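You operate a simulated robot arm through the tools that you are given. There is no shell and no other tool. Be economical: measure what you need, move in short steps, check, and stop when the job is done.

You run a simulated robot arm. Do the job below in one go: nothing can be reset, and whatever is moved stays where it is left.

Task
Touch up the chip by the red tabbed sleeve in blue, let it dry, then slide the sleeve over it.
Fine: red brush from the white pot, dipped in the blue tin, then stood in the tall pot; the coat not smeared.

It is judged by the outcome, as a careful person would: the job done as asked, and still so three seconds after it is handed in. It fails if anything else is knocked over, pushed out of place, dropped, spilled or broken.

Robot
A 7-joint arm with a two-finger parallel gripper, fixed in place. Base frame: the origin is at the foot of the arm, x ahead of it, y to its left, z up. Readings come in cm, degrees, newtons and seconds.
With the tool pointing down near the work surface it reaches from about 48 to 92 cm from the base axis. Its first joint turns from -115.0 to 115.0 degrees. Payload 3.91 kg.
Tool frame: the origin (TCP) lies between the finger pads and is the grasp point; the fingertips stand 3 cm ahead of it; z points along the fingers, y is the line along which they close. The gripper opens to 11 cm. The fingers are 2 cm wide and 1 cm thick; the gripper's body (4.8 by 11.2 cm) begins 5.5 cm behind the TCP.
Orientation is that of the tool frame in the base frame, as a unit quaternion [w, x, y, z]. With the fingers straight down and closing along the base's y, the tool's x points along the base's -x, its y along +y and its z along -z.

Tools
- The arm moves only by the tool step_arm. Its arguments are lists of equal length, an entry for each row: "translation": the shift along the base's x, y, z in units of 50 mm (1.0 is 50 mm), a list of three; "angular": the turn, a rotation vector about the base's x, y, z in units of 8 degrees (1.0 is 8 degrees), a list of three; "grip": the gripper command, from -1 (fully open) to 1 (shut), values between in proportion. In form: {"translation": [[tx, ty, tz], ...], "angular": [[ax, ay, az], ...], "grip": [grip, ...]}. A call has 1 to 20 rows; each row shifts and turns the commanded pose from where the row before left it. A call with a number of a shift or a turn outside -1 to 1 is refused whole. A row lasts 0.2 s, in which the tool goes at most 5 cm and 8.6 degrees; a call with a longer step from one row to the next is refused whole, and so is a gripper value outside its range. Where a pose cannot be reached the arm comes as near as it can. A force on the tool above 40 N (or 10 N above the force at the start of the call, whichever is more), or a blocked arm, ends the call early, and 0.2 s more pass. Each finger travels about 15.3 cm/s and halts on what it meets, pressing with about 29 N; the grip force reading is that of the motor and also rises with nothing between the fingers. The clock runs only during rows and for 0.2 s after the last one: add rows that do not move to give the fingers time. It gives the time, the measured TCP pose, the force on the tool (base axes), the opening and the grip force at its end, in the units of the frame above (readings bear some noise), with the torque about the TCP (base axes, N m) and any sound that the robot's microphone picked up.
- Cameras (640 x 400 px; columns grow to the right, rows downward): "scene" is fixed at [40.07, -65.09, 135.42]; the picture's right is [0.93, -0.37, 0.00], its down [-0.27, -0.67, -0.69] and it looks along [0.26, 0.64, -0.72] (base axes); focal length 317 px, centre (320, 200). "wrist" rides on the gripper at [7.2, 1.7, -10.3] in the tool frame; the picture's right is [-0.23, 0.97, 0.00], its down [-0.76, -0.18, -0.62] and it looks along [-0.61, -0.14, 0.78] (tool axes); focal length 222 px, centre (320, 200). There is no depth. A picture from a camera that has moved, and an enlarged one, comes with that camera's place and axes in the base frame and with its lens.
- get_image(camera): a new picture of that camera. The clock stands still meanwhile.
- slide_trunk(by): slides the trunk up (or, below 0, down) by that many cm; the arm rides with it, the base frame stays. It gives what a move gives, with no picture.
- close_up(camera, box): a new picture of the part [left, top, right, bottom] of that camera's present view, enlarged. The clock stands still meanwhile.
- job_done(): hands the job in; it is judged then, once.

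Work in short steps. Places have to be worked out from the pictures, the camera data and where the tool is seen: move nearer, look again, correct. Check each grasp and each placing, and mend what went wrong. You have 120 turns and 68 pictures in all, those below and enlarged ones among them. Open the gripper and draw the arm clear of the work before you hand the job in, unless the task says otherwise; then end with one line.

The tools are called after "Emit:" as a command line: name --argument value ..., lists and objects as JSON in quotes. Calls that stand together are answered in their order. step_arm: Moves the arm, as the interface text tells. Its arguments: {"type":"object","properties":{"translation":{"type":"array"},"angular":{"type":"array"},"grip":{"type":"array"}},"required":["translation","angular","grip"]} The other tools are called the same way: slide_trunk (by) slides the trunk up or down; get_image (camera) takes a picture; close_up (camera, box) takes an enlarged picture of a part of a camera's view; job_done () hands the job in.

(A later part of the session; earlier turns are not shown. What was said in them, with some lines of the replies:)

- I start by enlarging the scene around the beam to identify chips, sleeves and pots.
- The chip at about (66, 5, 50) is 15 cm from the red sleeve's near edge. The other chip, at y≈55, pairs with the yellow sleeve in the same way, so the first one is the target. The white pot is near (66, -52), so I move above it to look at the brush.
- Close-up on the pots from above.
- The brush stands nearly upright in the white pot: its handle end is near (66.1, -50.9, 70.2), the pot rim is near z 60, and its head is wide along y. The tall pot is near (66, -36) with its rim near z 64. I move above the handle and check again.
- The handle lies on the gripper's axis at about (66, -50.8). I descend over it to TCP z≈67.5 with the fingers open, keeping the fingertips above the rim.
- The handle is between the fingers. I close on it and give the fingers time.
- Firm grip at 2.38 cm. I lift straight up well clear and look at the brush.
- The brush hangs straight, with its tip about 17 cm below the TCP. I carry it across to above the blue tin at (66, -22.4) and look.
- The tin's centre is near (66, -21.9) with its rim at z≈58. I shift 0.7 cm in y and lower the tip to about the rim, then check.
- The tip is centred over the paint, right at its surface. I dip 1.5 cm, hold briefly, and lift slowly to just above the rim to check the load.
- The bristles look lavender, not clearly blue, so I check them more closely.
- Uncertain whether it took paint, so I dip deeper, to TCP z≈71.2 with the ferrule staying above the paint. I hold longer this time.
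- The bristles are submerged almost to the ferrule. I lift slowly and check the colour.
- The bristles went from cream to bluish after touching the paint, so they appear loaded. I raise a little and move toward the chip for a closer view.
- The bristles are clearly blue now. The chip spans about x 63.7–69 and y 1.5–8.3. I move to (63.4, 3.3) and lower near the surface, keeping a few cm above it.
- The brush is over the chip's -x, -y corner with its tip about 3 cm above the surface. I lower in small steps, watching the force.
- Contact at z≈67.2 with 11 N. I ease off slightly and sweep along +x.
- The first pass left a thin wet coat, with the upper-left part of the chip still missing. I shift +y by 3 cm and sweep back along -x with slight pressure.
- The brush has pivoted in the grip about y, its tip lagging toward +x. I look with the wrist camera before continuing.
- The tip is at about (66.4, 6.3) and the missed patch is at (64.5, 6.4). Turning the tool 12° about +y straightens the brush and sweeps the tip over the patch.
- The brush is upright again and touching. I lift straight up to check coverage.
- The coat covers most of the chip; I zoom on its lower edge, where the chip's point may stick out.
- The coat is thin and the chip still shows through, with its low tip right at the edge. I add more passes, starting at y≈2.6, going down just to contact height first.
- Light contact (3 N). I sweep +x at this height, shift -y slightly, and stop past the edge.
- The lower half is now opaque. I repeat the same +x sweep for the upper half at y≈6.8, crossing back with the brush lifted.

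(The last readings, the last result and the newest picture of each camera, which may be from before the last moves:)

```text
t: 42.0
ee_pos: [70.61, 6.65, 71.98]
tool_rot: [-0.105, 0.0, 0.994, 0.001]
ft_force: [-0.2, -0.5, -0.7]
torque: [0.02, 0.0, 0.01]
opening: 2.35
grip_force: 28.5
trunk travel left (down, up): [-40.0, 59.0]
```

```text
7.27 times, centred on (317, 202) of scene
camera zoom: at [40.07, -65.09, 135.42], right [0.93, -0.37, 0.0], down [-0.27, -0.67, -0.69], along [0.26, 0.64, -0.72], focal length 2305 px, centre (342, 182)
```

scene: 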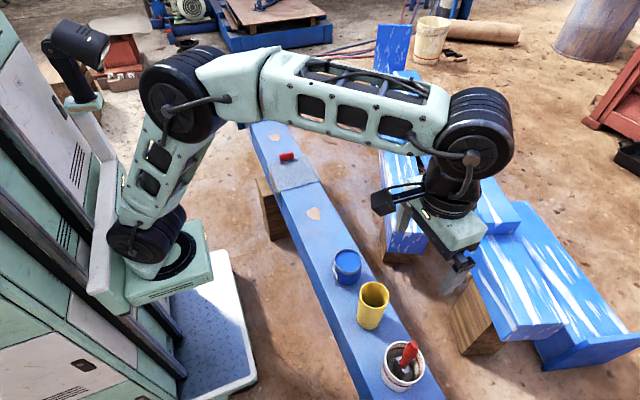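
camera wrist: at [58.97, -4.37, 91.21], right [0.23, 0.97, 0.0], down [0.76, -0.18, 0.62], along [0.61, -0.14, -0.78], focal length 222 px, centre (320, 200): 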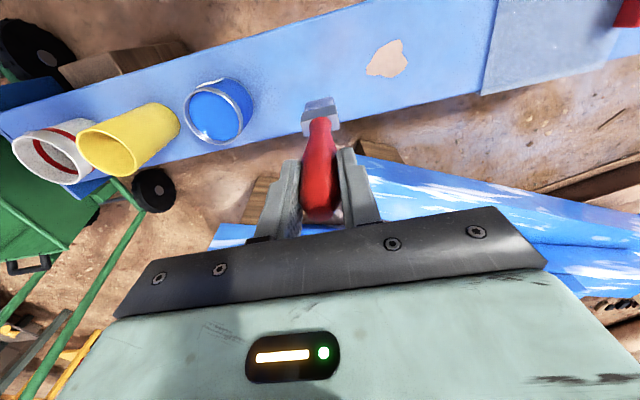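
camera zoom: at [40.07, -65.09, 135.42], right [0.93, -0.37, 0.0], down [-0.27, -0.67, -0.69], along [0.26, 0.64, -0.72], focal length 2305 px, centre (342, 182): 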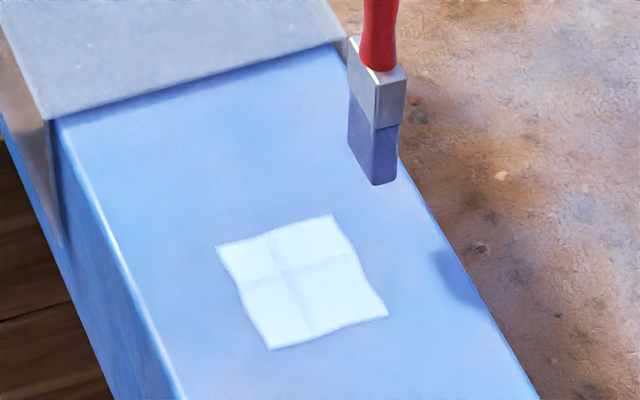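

The chip is fully covered with an opaque wet coat. I raise the brush and carry it toward the tall pot at (66, -36), well above everything.

Emit:
step_arm --translation '[[0, 0, 0.6], [-0.2, -0.2, 0.8], [-0.3, -0.4, 0.8], [-0.3, -0.8, 0.8], [-0.1, -0.9, 0], [0, -0.9, 0], [0, -0.9, 0], [0, -0.9, 0], [0, -0.9, 0], [0, -0.8, 0], [0, -0.8, 0], [0, -0.6, 0], [0, -0.35, 0], [0, 0, 0], [0, 0, 0]]' --angular '[[0, 0, 0], [0, 0, 0], [0, 0, 0], [0, 0, 0], [0, 0, 0], [0, 0, 0], [0, 0, 0], [0, 0, 0], [0, 0, 0], [0, 0, 0], [0, 0, 0], [0, 0, 0], [0, 0, 0], [0, 0, 0], [0, 0, 0]]' --grip '[1, 1, 1, 1, 1, 1, 1, 1, 1, 1, 1, 1, 1, 1, 1]'

Emit:
get_image --camera "wrist"

Emit:
close_up --camera "scene" --box '[320, 220, 440, 340]'

```text
refused: row 4 steps farther than a row can; nothing moved
```

```text
29 pictures are left
camera wrist: at [65.83, 8.35, 83.69], right [0.22, 0.97, -0.05], down [0.87, -0.18, 0.45], along [0.43, -0.14, -0.89], focal length 222 px, centre (320, 200)
```

wrist: 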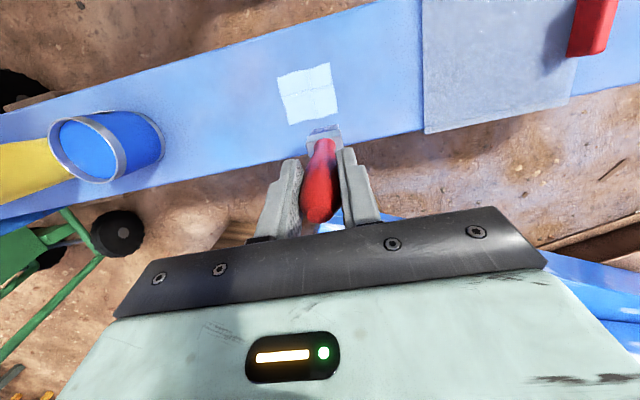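

```text
3.33 times, centred on (380, 280) of scene
camera zoom: at [40.07, -65.09, 135.42], right [0.93, -0.37, 0.0], down [-0.27, -0.67, -0.69], along [0.26, 0.64, -0.72], focal length 1056 px, centre (120, -67)
```

zoom: 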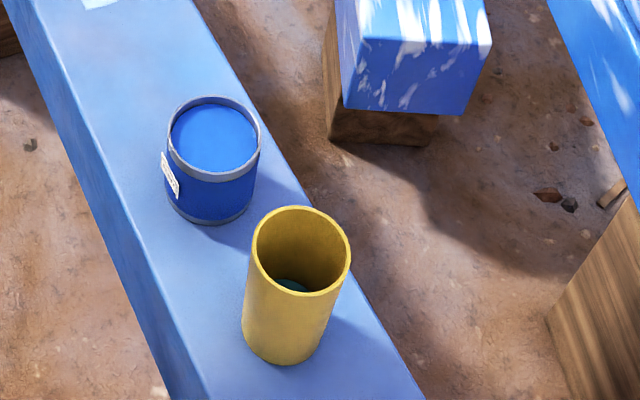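

A row was too long, so nothing moved; I resend it with shorter rows.

Emit:
step_arm --translation '[[0, 0, 0.6], [-0.2, -0.2, 0.8], [-0.3, -0.4, 0.8], [-0.3, -0.4, 0.8], [-0.1, -0.9, 0], [0, -0.9, 0], [0, -0.9, 0], [0, -0.9, 0], [0, -0.9, 0], [0, -0.8, 0], [0, -0.8, 0], [0, -0.7, 0], [0, -0.68, 0], [0, 0, 0], [0, 0, 0]]' --angular '[[0, 0, 0], [0, 0, 0], [0, 0, 0], [0, 0, 0], [0, 0, 0], [0, 0, 0], [0, 0, 0], [0, 0, 0], [0, 0, 0], [0, 0, 0], [0, 0, 0], [0, 0, 0], [0, 0, 0], [0, 0, 0], [0, 0, 0]]' --grip '[1, 1, 1, 1, 1, 1, 1, 1, 1, 1, 1, 1, 1, 1, 1]'

Emit:
get_image --camera "wrist"

Emit:
close_up --camera "scene" --box '[320, 220, 440, 340]'

```text
t: 45.2
ee_pos: [66.12, -35.5, 86.82]
tool_rot: [-0.104, 0.001, 0.995, 0.0]
ft_force: [-0.8, 0.4, -1.2]
torque: [0.0, -0.01, -0.01]
opening: 2.36
grip_force: 29.0
trunk travel left (down, up): [-40.0, 59.0]
```

```text
27 pictures are left
camera wrist: at [61.34, -33.79, 98.45], right [0.22, 0.97, -0.05], down [0.87, -0.18, 0.45], along [0.43, -0.14, -0.89], focal length 222 px, centre (320, 200)
```

wrist: 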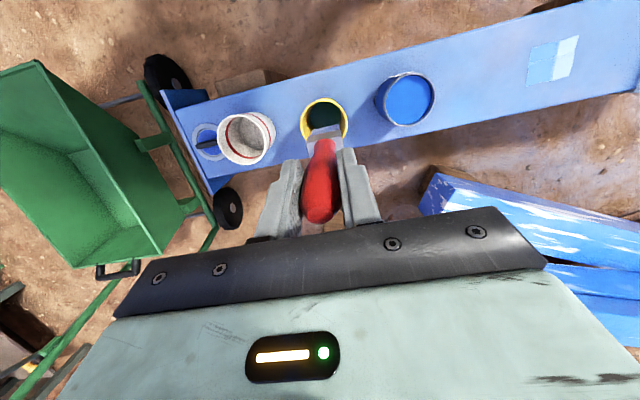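

```text
3.33 times, centred on (380, 280) of scene
camera zoom: at [40.07, -65.09, 135.42], right [0.93, -0.37, 0.0], down [-0.27, -0.67, -0.69], along [0.26, 0.64, -0.72], focal length 1056 px, centre (120, -67)
```

zoom: 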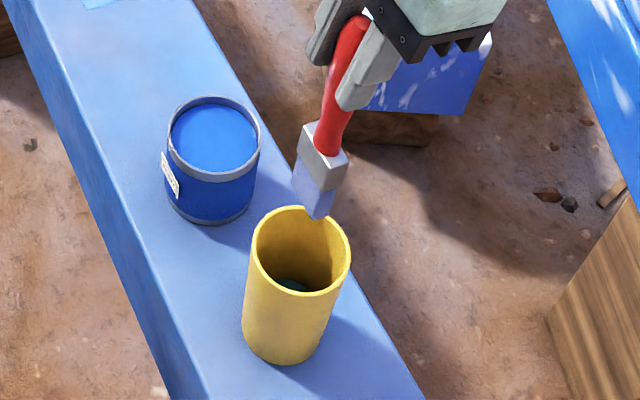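

The brush hangs vertical above the tall pot, whose centre I put at about (65.9, -35.7). I lower the tip to the rim and check the centring.

Emit:
step_arm --translation '[[-0.03, -0.03, -0.4], [0, 0, -0.4], [0, 0, -0.3], [0, 0, 0], [0, 0, 0]]' --angular '[[0, 0, 0], [0, 0, 0], [0, 0, 0], [0, 0, 0], [0, 0, 0]]' --grip '[1, 1, 1, 1, 1]'

Emit:
close_up --camera "wrist" --box '[260, 40, 400, 180]'

Emit:
close_up --camera "scene" --box '[335, 240, 415, 320]'

```text
t: 46.4
ee_pos: [66.05, -35.86, 81.5]
tool_rot: [-0.104, 0.0, 0.995, 0.0]
ft_force: [0.5, 0.4, -0.8]
torque: [-0.01, 0.03, 0.03]
opening: 2.37
grip_force: 29.1
trunk travel left (down, up): [-40.0, 59.0]
```

```text
2.86 times, centred on (330, 110) of wrist
camera zoom: at [61.17, -34.02, 93.11], right [0.22, 0.97, -0.05], down [0.87, -0.18, 0.45], along [0.43, -0.14, -0.89], focal length 635 px, centre (291, 457)
```

zoom: 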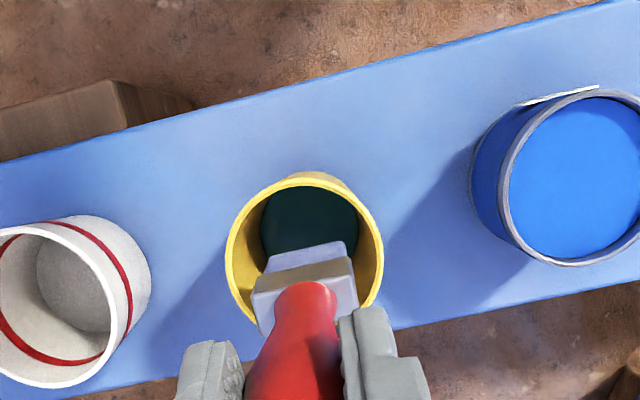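

```text
5.00 times, centred on (375, 280) of scene
camera zoom: at [40.07, -65.09, 135.42], right [0.93, -0.37, 0.0], down [-0.27, -0.67, -0.69], along [0.26, 0.64, -0.72], focal length 1584 px, centre (45, -200)
```

zoom: 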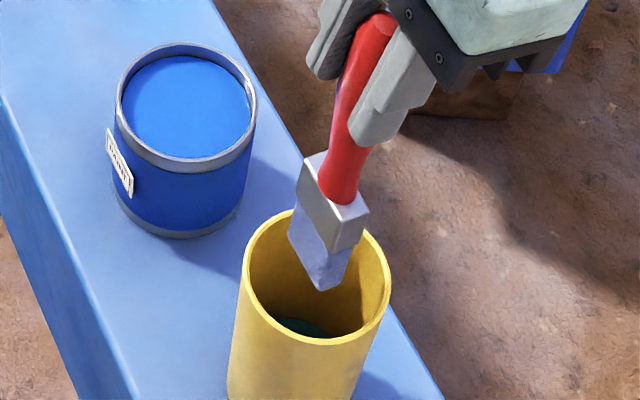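

The tip is inside the rim circle, slightly toward +x. I shift -0.4 cm in x and descend into the pot.

Emit:
step_arm --translation '[[-0.08, 0, 0], [0, 0, -0.3], [0, 0, -0.4], [0, 0, -0.4], [0, 0, -0.5], [0, 0, -0.4], [0, 0, -0.3], [0, 0, -0.15], [0, 0, 0], [0, 0, 0]]' --angular '[[0, 0, 0], [0, 0, 0], [0, 0, 0], [0, 0, 0], [0, 0, 0], [0, 0, 0], [0, 0, 0], [0, 0, 0], [0, 0, 0], [0, 0, 0]]' --grip '[1, 1, 1, 1, 1, 1, 1, 1, 1, 1]'

Emit:
close_up --camera "scene" --box '[335, 240, 415, 320]'

```text
t: 48.6
ee_pos: [65.48, -35.84, 69.18]
tool_rot: [-0.105, 0.0, 0.995, 0.0]
ft_force: [-0.9, -1.1, -0.4]
torque: [0.02, 0.03, 0.0]
opening: 2.33
grip_force: 28.9
trunk travel left (down, up): [-40.0, 59.0]
```

```text
5.00 times, centred on (375, 280) of scene
camera zoom: at [40.07, -65.09, 135.42], right [0.93, -0.37, 0.0], down [-0.27, -0.67, -0.69], along [0.26, 0.64, -0.72], focal length 1584 px, centre (45, -200)
```

zoom: 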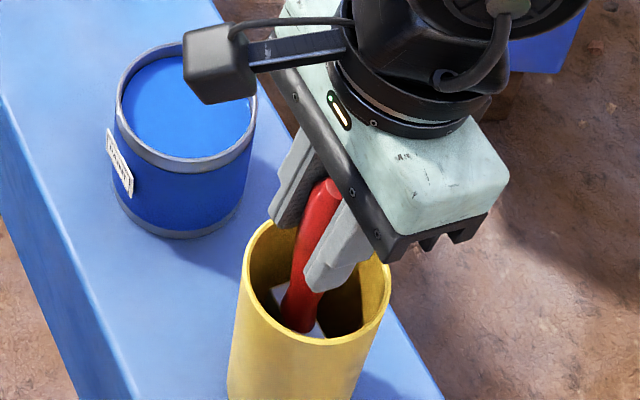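

No contact yet. I continue in small steps until the bristles touch the pot's floor.

Emit:
step_arm --translation '[[0, 0, -0.1], [0, 0, -0.1], [0, 0, -0.06], [0, 0, -0.06], [0, 0, 0]]' --angular '[[0, 0, 0], [0, 0, 0], [0, 0, 0], [0, 0, 0], [0, 0, 0]]' --grip '[1, 1, 1, 1, 1]'

```text
t: 49.8
ee_pos: [65.58, -35.81, 67.58]
tool_rot: [-0.105, -0.001, 0.994, 0.0]
ft_force: [-0.6, -0.5, -0.9]
torque: [0.01, 0.02, -0.01]
opening: 2.35
grip_force: 28.5
trunk travel left (down, up): [-40.0, 59.0]
```

Still free, so I go a little lower.

Emit:
step_arm --translation '[[0, 0, -0.04], [0, 0, -0.04], [0, 0, 0]]' --angular '[[0, 0, 0], [0, 0, 0], [0, 0, 0]]' --grip '[1, 1, 1]'

Emit:
close_up --camera "wrist" --box '[200, 60, 440, 260]'

```text
t: 50.6
ee_pos: [65.6, -35.94, 67.29]
tool_rot: [-0.103, 0.0, 0.995, -0.001]
ft_force: [-2.4, 0.7, 18.6]
torque: [0.22, 0.34, 0.01]
opening: 2.36
grip_force: 28.9
trunk travel left (down, up): [-40.0, 59.0]
```

```text
2.00 times, centred on (320, 160) of wrist
camera zoom: at [60.7, -34.15, 79.01], right [0.22, 0.97, -0.05], down [0.87, -0.18, 0.45], along [0.43, -0.14, -0.89], focal length 444 px, centre (320, 280)
```

zoom: 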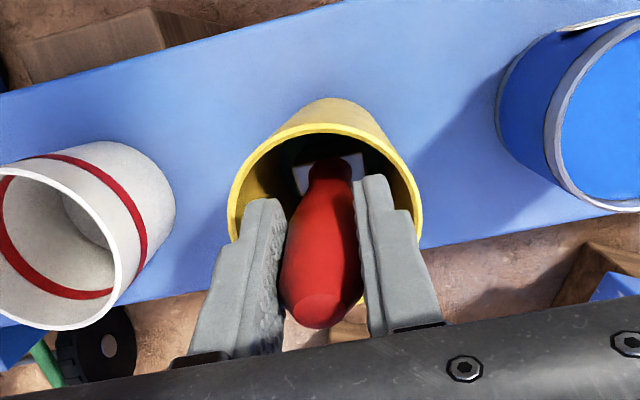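

The brush stands on the floor of the tall pot. I relieve the pressure, open slowly to about 5 cm, and rise vertically.

Emit:
step_arm --translation '[[0, 0, 0.03], [0, 0, 0], [0, 0, 0], [0, 0, 0], [0, 0, 0], [0, 0, 0.1], [0, 0, 0.3], [0, 0, 0.6], [0, 0, 0.8], [0, 0, 0.8], [0, 0, 0]]' --angular '[[0, 0, 0], [0, 0, 0], [0, 0, 0], [0, 0, 0], [0, 0, 0], [0, 0, 0], [0, 0, 0], [0, 0, 0], [0, 0, 0], [0, 0, 0], [0, 0, 0]]' --grip '[0.6, 0.5, 0.3, 0.1, 0.1, 0.1, 0.1, 0.1, 0.1, 0.1, 0.1]'

Emit:
close_up --camera "scene" --box '[295, 190, 435, 330]'

```text
t: 53.0
ee_pos: [65.5, -35.77, 80.19]
tool_rot: [-0.104, 0.0, 0.995, 0.0]
ft_force: [0.7, -0.2, -0.2]
torque: [0.01, 0.02, 0.0]
opening: 4.94
grip_force: 0.2
trunk travel left (down, up): [-40.0, 59.0]
```

```text
2.86 times, centred on (365, 260) of scene
camera zoom: at [40.07, -65.09, 135.42], right [0.93, -0.37, 0.0], down [-0.27, -0.67, -0.69], along [0.26, 0.64, -0.72], focal length 905 px, centre (191, 29)
```

zoom: 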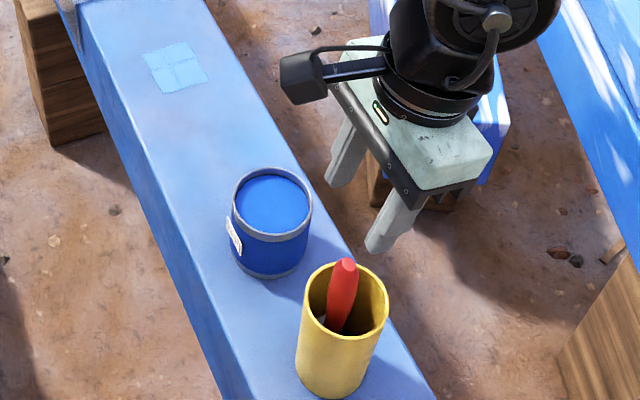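

The brush stands safely in the tall pot, and the coat's colour is already deepening as it dries. I move to the sleeve's red tab while untilting the tool.

Emit:
step_arm --translation '[[0, 0.5, 0.5], [0, 0.9, 0], [0, 0.95, 0], [0, 0.95, 0], [0, 0.95, 0], [0, 0.95, 0], [0, 0.95, 0], [0, 0.95, 0], [0, 0.95, 0], [0, 0.95, 0], [0, 0.95, 0], [0, 0.95, 0], [0, 0.95, 0], [0, 0.95, 0], [0, 0.95, 0], [0, 0.4, 0], [0, 0, 0], [0, 0, 0]]' --angular '[[0, -0.3, 0], [0, -0.3, 0], [0, -0.3, 0], [0, -0.3, 0], [0, -0.3, 0], [0, 0, 0], [0, 0, 0], [0, 0, 0], [0, 0, 0], [0, 0, 0], [0, 0, 0], [0, 0, 0], [0, 0, 0], [0, 0, 0], [0, 0, 0], [0, 0, 0], [0, 0, 0], [0, 0, 0]]' --grip '[0.1, 0.1, 0.1, 0.1, 0.1, 0.1, 0.1, 0.1, 0.1, 0.1, 0.1, 0.1, 0.1, 0.1, 0.1, 0.1, 0.1, 0.1]'

Emit:
get_image --camera "wrist"

Emit:
close_up --camera "scene" --box '[250, 120, 350, 220]'

```text
t: 56.8
ee_pos: [65.78, 34.86, 82.89]
tool_rot: [0.0, 0.0, 1.0, 0.0]
ft_force: [-0.5, 0.2, 0.0]
torque: [0.0, 0.03, -0.02]
opening: 4.97
grip_force: 0.1
trunk travel left (down, up): [-40.0, 59.0]
```

```text
20 pictures are left
camera wrist: at [58.52, 36.57, 93.31], right [0.23, 0.97, 0.0], down [0.76, -0.18, 0.62], along [0.61, -0.14, -0.78], focal length 222 px, centre (320, 200)
```

wrist: 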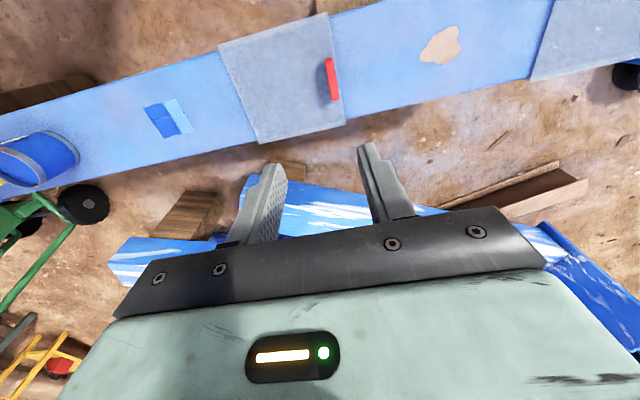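

```text
4.00 times, centred on (300, 170) of scene
camera zoom: at [40.07, -65.09, 135.42], right [0.93, -0.37, 0.0], down [-0.27, -0.67, -0.69], along [0.26, 0.64, -0.72], focal length 1268 px, centre (400, 320)
```

zoom: 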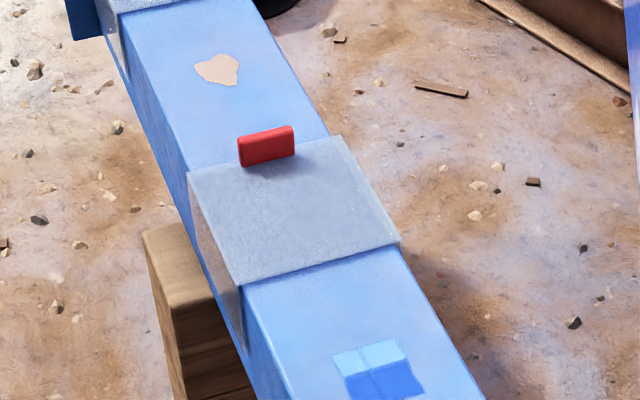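

The coat dries from pale to deep blue: the first half is already deep, the second half still pale. The red tab is near (66.3, 37, 51–54). I move above it and look while the coat dries.

Emit:
step_arm --translation '[[0.1, 0.42, 0], [0, 0, -0.8], [0, 0, -0.8], [0, 0, -0.8], [0, 0, -0.8], [0, 0, -0.8], [0, 0, 0], [0, 0, 0]]' --angular '[[0, 0, 0], [0, 0, 0], [0, 0, 0], [0, 0, 0], [0, 0, 0], [0, 0, 0], [0, 0, 0], [0, 0, 0]]' --grip '[0.1, 0.1, 0.1, 0.1, 0.1, 0.1, 0.1, 0.1]'

Emit:
close_up --camera "wrist" --box '[200, 40, 440, 260]'

Emit:
close_up --camera "scene" --box '[250, 130, 340, 230]'

```text
t: 58.6
ee_pos: [66.29, 36.81, 62.9]
tool_rot: [-0.001, -0.001, 1.0, 0.0]
ft_force: [0.1, -0.2, 0.0]
torque: [-0.03, 0.02, -0.03]
opening: 4.94
grip_force: 0.1
trunk travel left (down, up): [-40.0, 59.0]
```

```text
1.82 times, centred on (320, 150) of wrist
camera zoom: at [59.03, 38.54, 73.25], right [0.23, 0.97, 0.0], down [0.76, -0.18, 0.62], along [0.61, -0.14, -0.78], focal length 404 px, centre (320, 291)
```

zoom: 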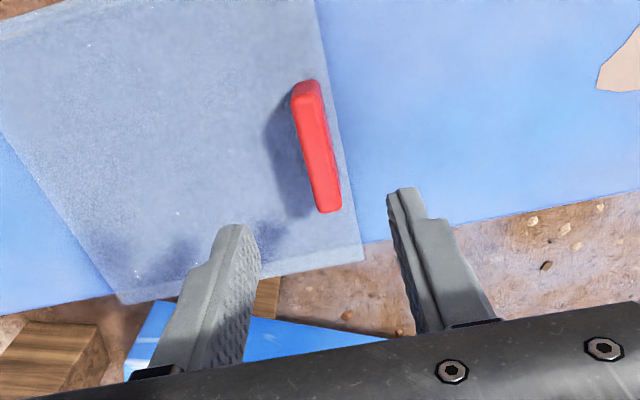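

```text
4.00 times, centred on (295, 180) of scene
camera zoom: at [40.07, -65.09, 135.42], right [0.93, -0.37, 0.0], down [-0.27, -0.67, -0.69], along [0.26, 0.64, -0.72], focal length 1268 px, centre (420, 280)
```

zoom: 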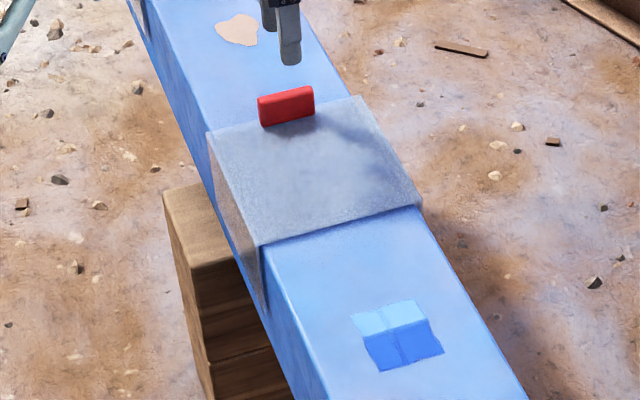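

The tab is centred at about (65.8, 36.9), within the finger line. I descend around it with fingers 5 cm open, keeping the fingertips about 1 cm above the sleeve.

Emit:
step_arm --translation '[[-0.08, 0.02, -0.5], [0, 0, -0.5], [0, 0, -0.4], [0, 0, -0.2], [0, 0, 0], [0, 0, 0]]' --angular '[[0, 0, 0], [0, 0, 0], [0, 0, 0], [0, 0, 0], [0, 0, 0], [0, 0, 0]]' --grip '[0.1, 0.1, 0.1, 0.1, 0.1, 0.1]'

Emit:
close_up --camera "wrist" --box '[200, 60, 440, 260]'

```text
t: 60.0
ee_pos: [65.74, 37.08, 54.75]
tool_rot: [0.001, 0.0, 1.0, 0.0]
ft_force: [0.7, 0.3, -0.2]
torque: [0.02, 0.0, 0.01]
opening: 4.94
grip_force: 0.1
trunk travel left (down, up): [-40.0, 59.0]
```

```text
2.00 times, centred on (320, 160) of wrist
camera zoom: at [58.55, 38.78, 65.19], right [0.23, 0.97, 0.0], down [0.76, -0.18, 0.62], along [0.61, -0.14, -0.78], focal length 444 px, centre (320, 280)
```

zoom: 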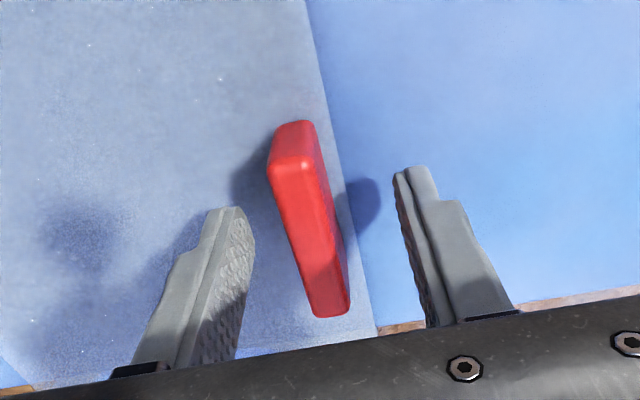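

The tab sits between the fingers. I wait for the coat to dry before moving anything, then look.

Emit:
step_arm --translation '[[0, 0, 0], [0, 0, 0], [0, 0, 0], [0, 0, 0], [0, 0, 0], [0, 0, 0], [0, 0, 0], [0, 0, 0], [0, 0, 0], [0, 0, 0], [0, 0, 0], [0, 0, 0], [0, 0, 0], [0, 0, 0], [0, 0, 0], [0, 0, 0], [0, 0, 0], [0, 0, 0], [0, 0, 0], [0, 0, 0]]' --angular '[[0, 0, 0], [0, 0, 0], [0, 0, 0], [0, 0, 0], [0, 0, 0], [0, 0, 0], [0, 0, 0], [0, 0, 0], [0, 0, 0], [0, 0, 0], [0, 0, 0], [0, 0, 0], [0, 0, 0], [0, 0, 0], [0, 0, 0], [0, 0, 0], [0, 0, 0], [0, 0, 0], [0, 0, 0], [0, 0, 0]]' --grip '[0.1, 0.1, 0.1, 0.1, 0.1, 0.1, 0.1, 0.1, 0.1, 0.1, 0.1, 0.1, 0.1, 0.1, 0.1, 0.1, 0.1, 0.1, 0.1, 0.1]'

Emit:
close_up --camera "scene" --box '[260, 150, 340, 230]'

```text
t: 64.2
ee_pos: [65.79, 37.16, 54.8]
tool_rot: [0.0, 0.0, 1.0, 0.0]
ft_force: [0.3, 0.1, 0.0]
torque: [0.02, -0.04, 0.01]
opening: 4.94
grip_force: 0.1
trunk travel left (down, up): [-40.0, 59.0]
```

```text
5.00 times, centred on (300, 190) of scene
camera zoom: at [40.07, -65.09, 135.42], right [0.93, -0.37, 0.0], down [-0.27, -0.67, -0.69], along [0.26, 0.64, -0.72], focal length 1584 px, centre (420, 250)
```

zoom: 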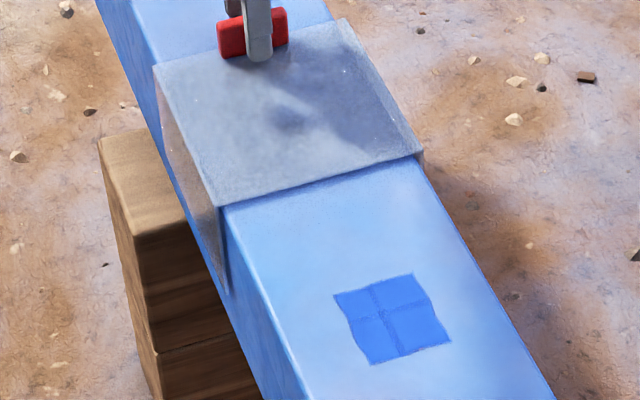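

All of the coat is now deep blue. I wait more to be sure it is fully dry.

Emit:
step_arm --translation '[[0, 0, 0], [0, 0, 0], [0, 0, 0], [0, 0, 0], [0, 0, 0], [0, 0, 0], [0, 0, 0], [0, 0, 0], [0, 0, 0], [0, 0, 0], [0, 0, 0], [0, 0, 0], [0, 0, 0], [0, 0, 0], [0, 0, 0], [0, 0, 0], [0, 0, 0], [0, 0, 0], [0, 0, 0], [0, 0, 0]]' --angular '[[0, 0, 0], [0, 0, 0], [0, 0, 0], [0, 0, 0], [0, 0, 0], [0, 0, 0], [0, 0, 0], [0, 0, 0], [0, 0, 0], [0, 0, 0], [0, 0, 0], [0, 0, 0], [0, 0, 0], [0, 0, 0], [0, 0, 0], [0, 0, 0], [0, 0, 0], [0, 0, 0], [0, 0, 0], [0, 0, 0]]' --grip '[0.1, 0.1, 0.1, 0.1, 0.1, 0.1, 0.1, 0.1, 0.1, 0.1, 0.1, 0.1, 0.1, 0.1, 0.1, 0.1, 0.1, 0.1, 0.1, 0.1]'

Emit:
step_arm --translation '[[0, 0, 0], [0, 0, 0], [0, 0, 0], [0, 0, 0], [0, 0, 0], [0, 0, 0], [0, 0, 0], [0, 0, 0], [0, 0, 0], [0, 0, 0], [0, 0, 0], [0, 0, 0], [0, 0, 0], [0, 0, 0], [0, 0, 0], [0, 0, 0], [0, 0, 0], [0, 0, 0], [0, 0, 0], [0, 0, 0]]' --angular '[[0, 0, 0], [0, 0, 0], [0, 0, 0], [0, 0, 0], [0, 0, 0], [0, 0, 0], [0, 0, 0], [0, 0, 0], [0, 0, 0], [0, 0, 0], [0, 0, 0], [0, 0, 0], [0, 0, 0], [0, 0, 0], [0, 0, 0], [0, 0, 0], [0, 0, 0], [0, 0, 0], [0, 0, 0], [0, 0, 0]]' --grip '[0.1, 0.1, 0.1, 0.1, 0.1, 0.1, 0.1, 0.1, 0.1, 0.1, 0.1, 0.1, 0.1, 0.1, 0.1, 0.1, 0.1, 0.1, 0.1, 0.1]'

Emit:
step_arm --translation '[[0, 0, 0], [0, 0, 0], [0, 0, 0], [0, 0, 0], [0, 0, 0], [0, 0, 0], [0, 0, 0], [0, 0, 0], [0, 0, 0], [0, 0, 0], [0, 0, 0], [0, 0, 0], [0, 0, 0], [0, 0, 0], [0, 0, 0], [0, 0, 0], [0, 0, 0], [0, 0, 0], [0, 0, 0], [0, 0, 0]]' --angular '[[0, 0, 0], [0, 0, 0], [0, 0, 0], [0, 0, 0], [0, 0, 0], [0, 0, 0], [0, 0, 0], [0, 0, 0], [0, 0, 0], [0, 0, 0], [0, 0, 0], [0, 0, 0], [0, 0, 0], [0, 0, 0], [0, 0, 0], [0, 0, 0], [0, 0, 0], [0, 0, 0], [0, 0, 0], [0, 0, 0]]' --grip '[0.1, 0.1, 0.1, 0.1, 0.1, 0.1, 0.1, 0.1, 0.1, 0.1, 0.1, 0.1, 0.1, 0.1, 0.1, 0.1, 0.1, 0.1, 0.1, 0.1]'

Emit:
close_up --camera "scene" --box '[260, 150, 340, 230]'

```text
t: 68.4
ee_pos: [65.77, 37.1, 54.86]
tool_rot: [-0.001, 0.0, 1.0, 0.001]
ft_force: [0.1, 0.2, -0.6]
torque: [0.0, 0.02, -0.02]
opening: 4.96
grip_force: 0.0
trunk travel left (down, up): [-40.0, 59.0]
```

```text
t: 72.6
ee_pos: [65.78, 37.09, 54.88]
tool_rot: [0.0, 0.0, 1.0, 0.0]
ft_force: [-0.4, 0.8, -0.1]
torque: [-0.02, 0.03, 0.0]
opening: 4.97
grip_force: 0.0
trunk travel left (down, up): [-40.0, 59.0]
```

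```text
t: 76.8
ee_pos: [65.73, 37.01, 54.89]
tool_rot: [0.0, 0.0, 1.0, 0.0]
ft_force: [0.2, 0.3, 0.2]
torque: [0.03, 0.01, -0.01]
opening: 4.96
grip_force: 0.1
trunk travel left (down, up): [-40.0, 59.0]
```

```text
5.00 times, centred on (300, 190) of scene
camera zoom: at [40.07, -65.09, 135.42], right [0.93, -0.37, 0.0], down [-0.27, -0.67, -0.69], along [0.26, 0.64, -0.72], focal length 1584 px, centre (420, 250)
```

zoom: 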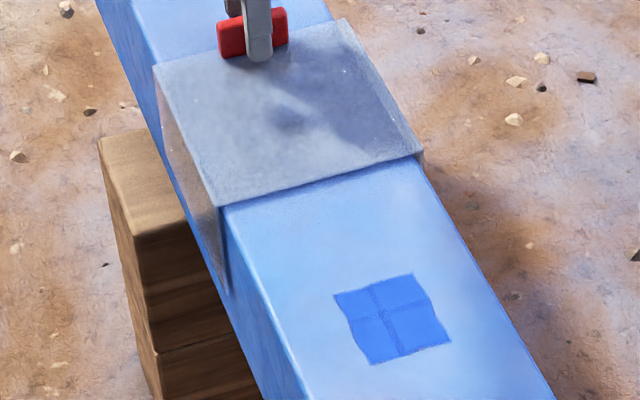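

No change in 12 s, so the coat is dry. I grip the tab.

Emit:
step_arm --translation '[[0, 0, 0], [0, 0, 0], [0, 0, 0], [0, 0, 0]]' --angular '[[0, 0, 0], [0, 0, 0], [0, 0, 0], [0, 0, 0]]' --grip '[0.4, 0.7, 1, 1]'

```text
t: 77.8
ee_pos: [65.81, 36.82, 54.8]
tool_rot: [-0.001, 0.001, 1.0, -0.002]
ft_force: [-5.2, -21.1, 5.0]
torque: [-0.19, 0.75, 0.11]
opening: 1.35
grip_force: 44.9
trunk travel left (down, up): [-40.0, 59.0]
```

The tab is gripped at 1.35 cm. I start the slide gently along -y and check the force.

Emit:
step_arm --translation '[[0, -0.1, 0], [0, -0.15, 0], [0, -0.2, 0], [0, -0.2, 0], [0, 0, 0]]' --angular '[[0, 0, 0], [0, 0, 0], [0, 0, 0], [0, 0, 0], [0, 0, 0]]' --grip '[1, 1, 1, 1, 1]'

Emit:
close_up --camera "scene" --box '[260, 150, 340, 230]'

```text
t: 79.0
ee_pos: [65.67, 33.9, 54.87]
tool_rot: [-0.001, 0.0, 1.0, 0.0]
ft_force: [-2.5, 1.3, 2.0]
torque: [0.01, -0.39, 0.02]
opening: 1.34
grip_force: 45.1
trunk travel left (down, up): [-40.0, 59.0]
```

```text
5.00 times, centred on (300, 190) of scene
camera zoom: at [40.07, -65.09, 135.42], right [0.93, -0.37, 0.0], down [-0.27, -0.67, -0.69], along [0.26, 0.64, -0.72], focal length 1584 px, centre (420, 250)
```

zoom: 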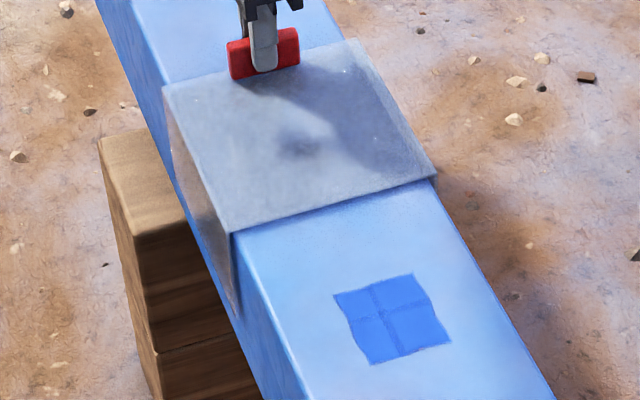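

The sleeve slides smoothly and straight. I continue 12 cm, then check.

Emit:
step_arm --translation '[[0, -0.15, 0], [0, -0.25, 0], [0, -0.25, 0], [0, -0.25, 0], [0, -0.25, 0], [0, -0.25, 0], [0, -0.25, 0], [0, -0.25, 0], [0, -0.25, 0], [0, -0.25, 0], [0, 0, 0]]' --angular '[[0, 0, 0], [0, 0, 0], [0, 0, 0], [0, 0, 0], [0, 0, 0], [0, 0, 0], [0, 0, 0], [0, 0, 0], [0, 0, 0], [0, 0, 0], [0, 0, 0]]' --grip '[1, 1, 1, 1, 1, 1, 1, 1, 1, 1, 1]'

Emit:
close_up --camera "scene" --box '[260, 160, 360, 260]'

```text
t: 81.4
ee_pos: [65.65, 22.01, 54.75]
tool_rot: [0.001, 0.0, 1.0, 0.0]
ft_force: [-0.9, -0.2, 3.5]
torque: [0.01, 0.61, 0.03]
opening: 1.34
grip_force: 45.1
trunk travel left (down, up): [-40.0, 59.0]
```

```text
4.00 times, centred on (310, 210) of scene
camera zoom: at [40.07, -65.09, 135.42], right [0.93, -0.37, 0.0], down [-0.27, -0.67, -0.69], along [0.26, 0.64, -0.72], focal length 1268 px, centre (360, 160)
```

zoom: 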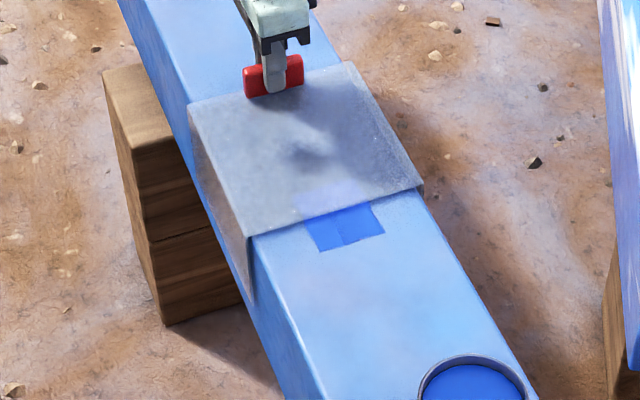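

The sleeve is translucent and moving over the dry coat without smearing it. I slide the remaining 9.3 cm to centre it on the chip.

Emit:
step_arm --translation '[[0, -0.15, 0], [0, -0.25, 0], [0, -0.25, 0], [0, -0.25, 0], [0, -0.25, 0], [0, -0.25, 0], [0, -0.25, 0], [0, -0.2, 0], [0, 0, 0]]' --angular '[[0, 0, 0], [0, 0, 0], [0, 0, 0], [0, 0, 0], [0, 0, 0], [0, 0, 0], [0, 0, 0], [0, 0, 0], [0, 0, 0]]' --grip '[1, 1, 1, 1, 1, 1, 1, 1, 1]'

Emit:
close_up --camera "scene" --box '[260, 160, 360, 260]'

```text
t: 83.4
ee_pos: [65.7, 12.77, 54.8]
tool_rot: [0.001, 0.0, 1.0, 0.001]
ft_force: [7.7, 13.1, -2.2]
torque: [0.13, 0.42, -0.09]
opening: 1.34
grip_force: 45.0
trunk travel left (down, up): [-40.0, 59.0]
```

```text
4.00 times, centred on (310, 210) of scene
camera zoom: at [40.07, -65.09, 135.42], right [0.93, -0.37, 0.0], down [-0.27, -0.67, -0.69], along [0.26, 0.64, -0.72], focal length 1268 px, centre (360, 160)
```

zoom: 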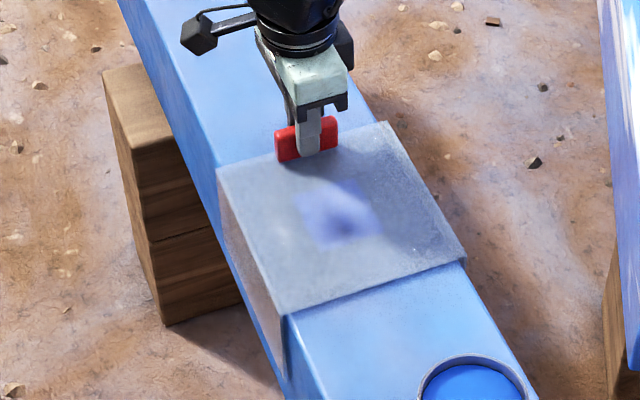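

The sleeve is centred over the painted patch. I release the tab, rise straight up, and draw clear.

Emit:
step_arm --translation '[[0, 0, 0], [0, 0, 0], [0, 0, 0], [0, 0, 0], [0, 0, 0.2], [0, 0, 0.4], [0, 0, 0.8], [0, 0, 0.8], [0, 0, 0.8], [0, 0, 0.8], [0, 0.6, 0.6], [0, 0.8, 0], [0, 0.8, 0], [0, 0.8, 0], [0, 0, 0]]' --angular '[[0, 0, 0], [0, 0, 0], [0, 0, 0], [0, 0, 0], [0, 0, 0], [0, 0, 0], [0, 0, 0], [0, 0, 0], [0, 0, 0], [0, 0, 0], [0, 0, 0], [0, 0, 0], [0, 0, 0], [0, 0, 0], [0, 0, 0]]' --grip '[0.7, 0.4, 0.1, 0.1, 0.1, 0.1, 0.1, 0.1, 0.1, 0.1, 0.1, 0.1, 0.1, 0, 0]'

Emit:
get_image --camera "scene"

Emit:
close_up --camera "scene" --box '[270, 170, 450, 400]'

```text
t: 86.6
ee_pos: [65.66, 27.81, 76.84]
tool_rot: [0.0, 0.001, 1.0, 0.001]
ft_force: [0.1, -0.5, 0.1]
torque: [0.02, 0.01, 0.0]
opening: 5.5
grip_force: 0.1
trunk travel left (down, up): [-40.0, 59.0]
```

```text
10 pictures are left
```

scene: 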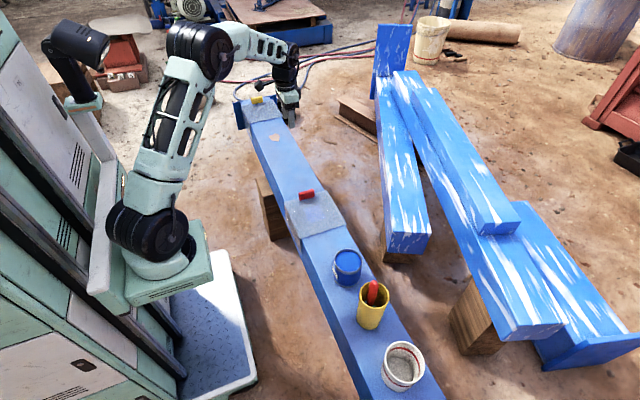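

```text
1.74 times, centred on (360, 285) of scene
camera zoom: at [40.07, -65.09, 135.42], right [0.93, -0.37, 0.0], down [-0.27, -0.67, -0.69], along [0.26, 0.64, -0.72], focal length 551 px, centre (250, 52)
```

zoom: 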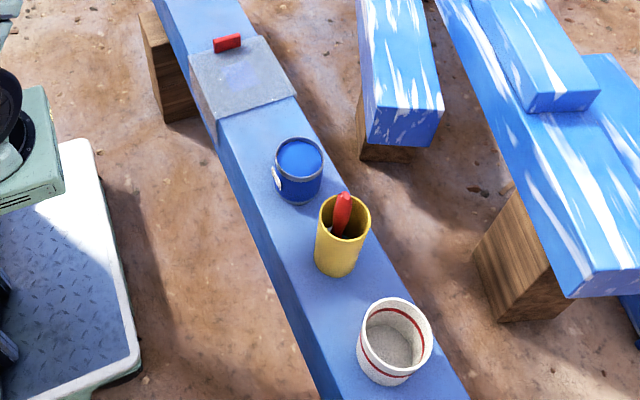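

Sleeve, pots and brush are all in place and the arm is clear. I open the gripper fully, then hand in.

Emit:
step_arm --translation '[[0, 0, 0.8], [0, 0, 0.8], [0, 0, 0]]' --angular '[[0, 0, 0], [0, 0, 0], [0, 0, 0]]' --grip '[-0.5, -1, -1]'

Emit:
close_up --camera "scene" --box '[275, 170, 355, 250]'

```text
t: 87.4
ee_pos: [65.66, 27.64, 84.95]
tool_rot: [0.0, 0.0, 1.0, 0.0]
ft_force: [-0.5, 0.1, 0.5]
torque: [-0.01, 0.01, 0.01]
opening: 10.99
grip_force: 0.0
trunk travel left (down, up): [-40.0, 59.0]
```

```text
5.00 times, centred on (315, 210) of scene
camera zoom: at [40.07, -65.09, 135.42], right [0.93, -0.37, 0.0], down [-0.27, -0.67, -0.69], along [0.26, 0.64, -0.72], focal length 1584 px, centre (345, 150)
```

zoom: 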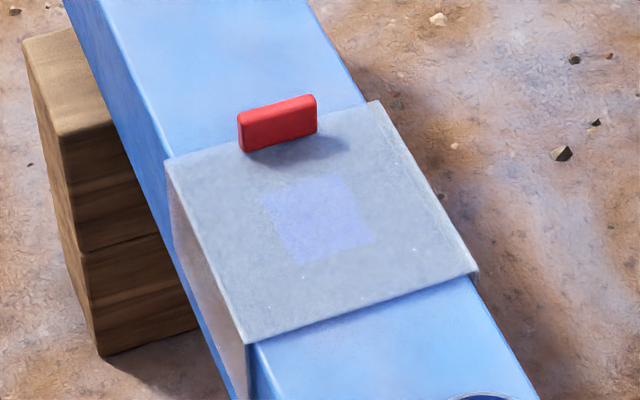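

The sleeve sits square over the unsmeared patch, so I hand the job in.

Emit:
job_done

```text
The job is handed in.
```

The chip by the red tabbed sleeve is painted blue and dried, the sleeve is centred over the unsmeared coat, and the red brush stands in the tall pot.
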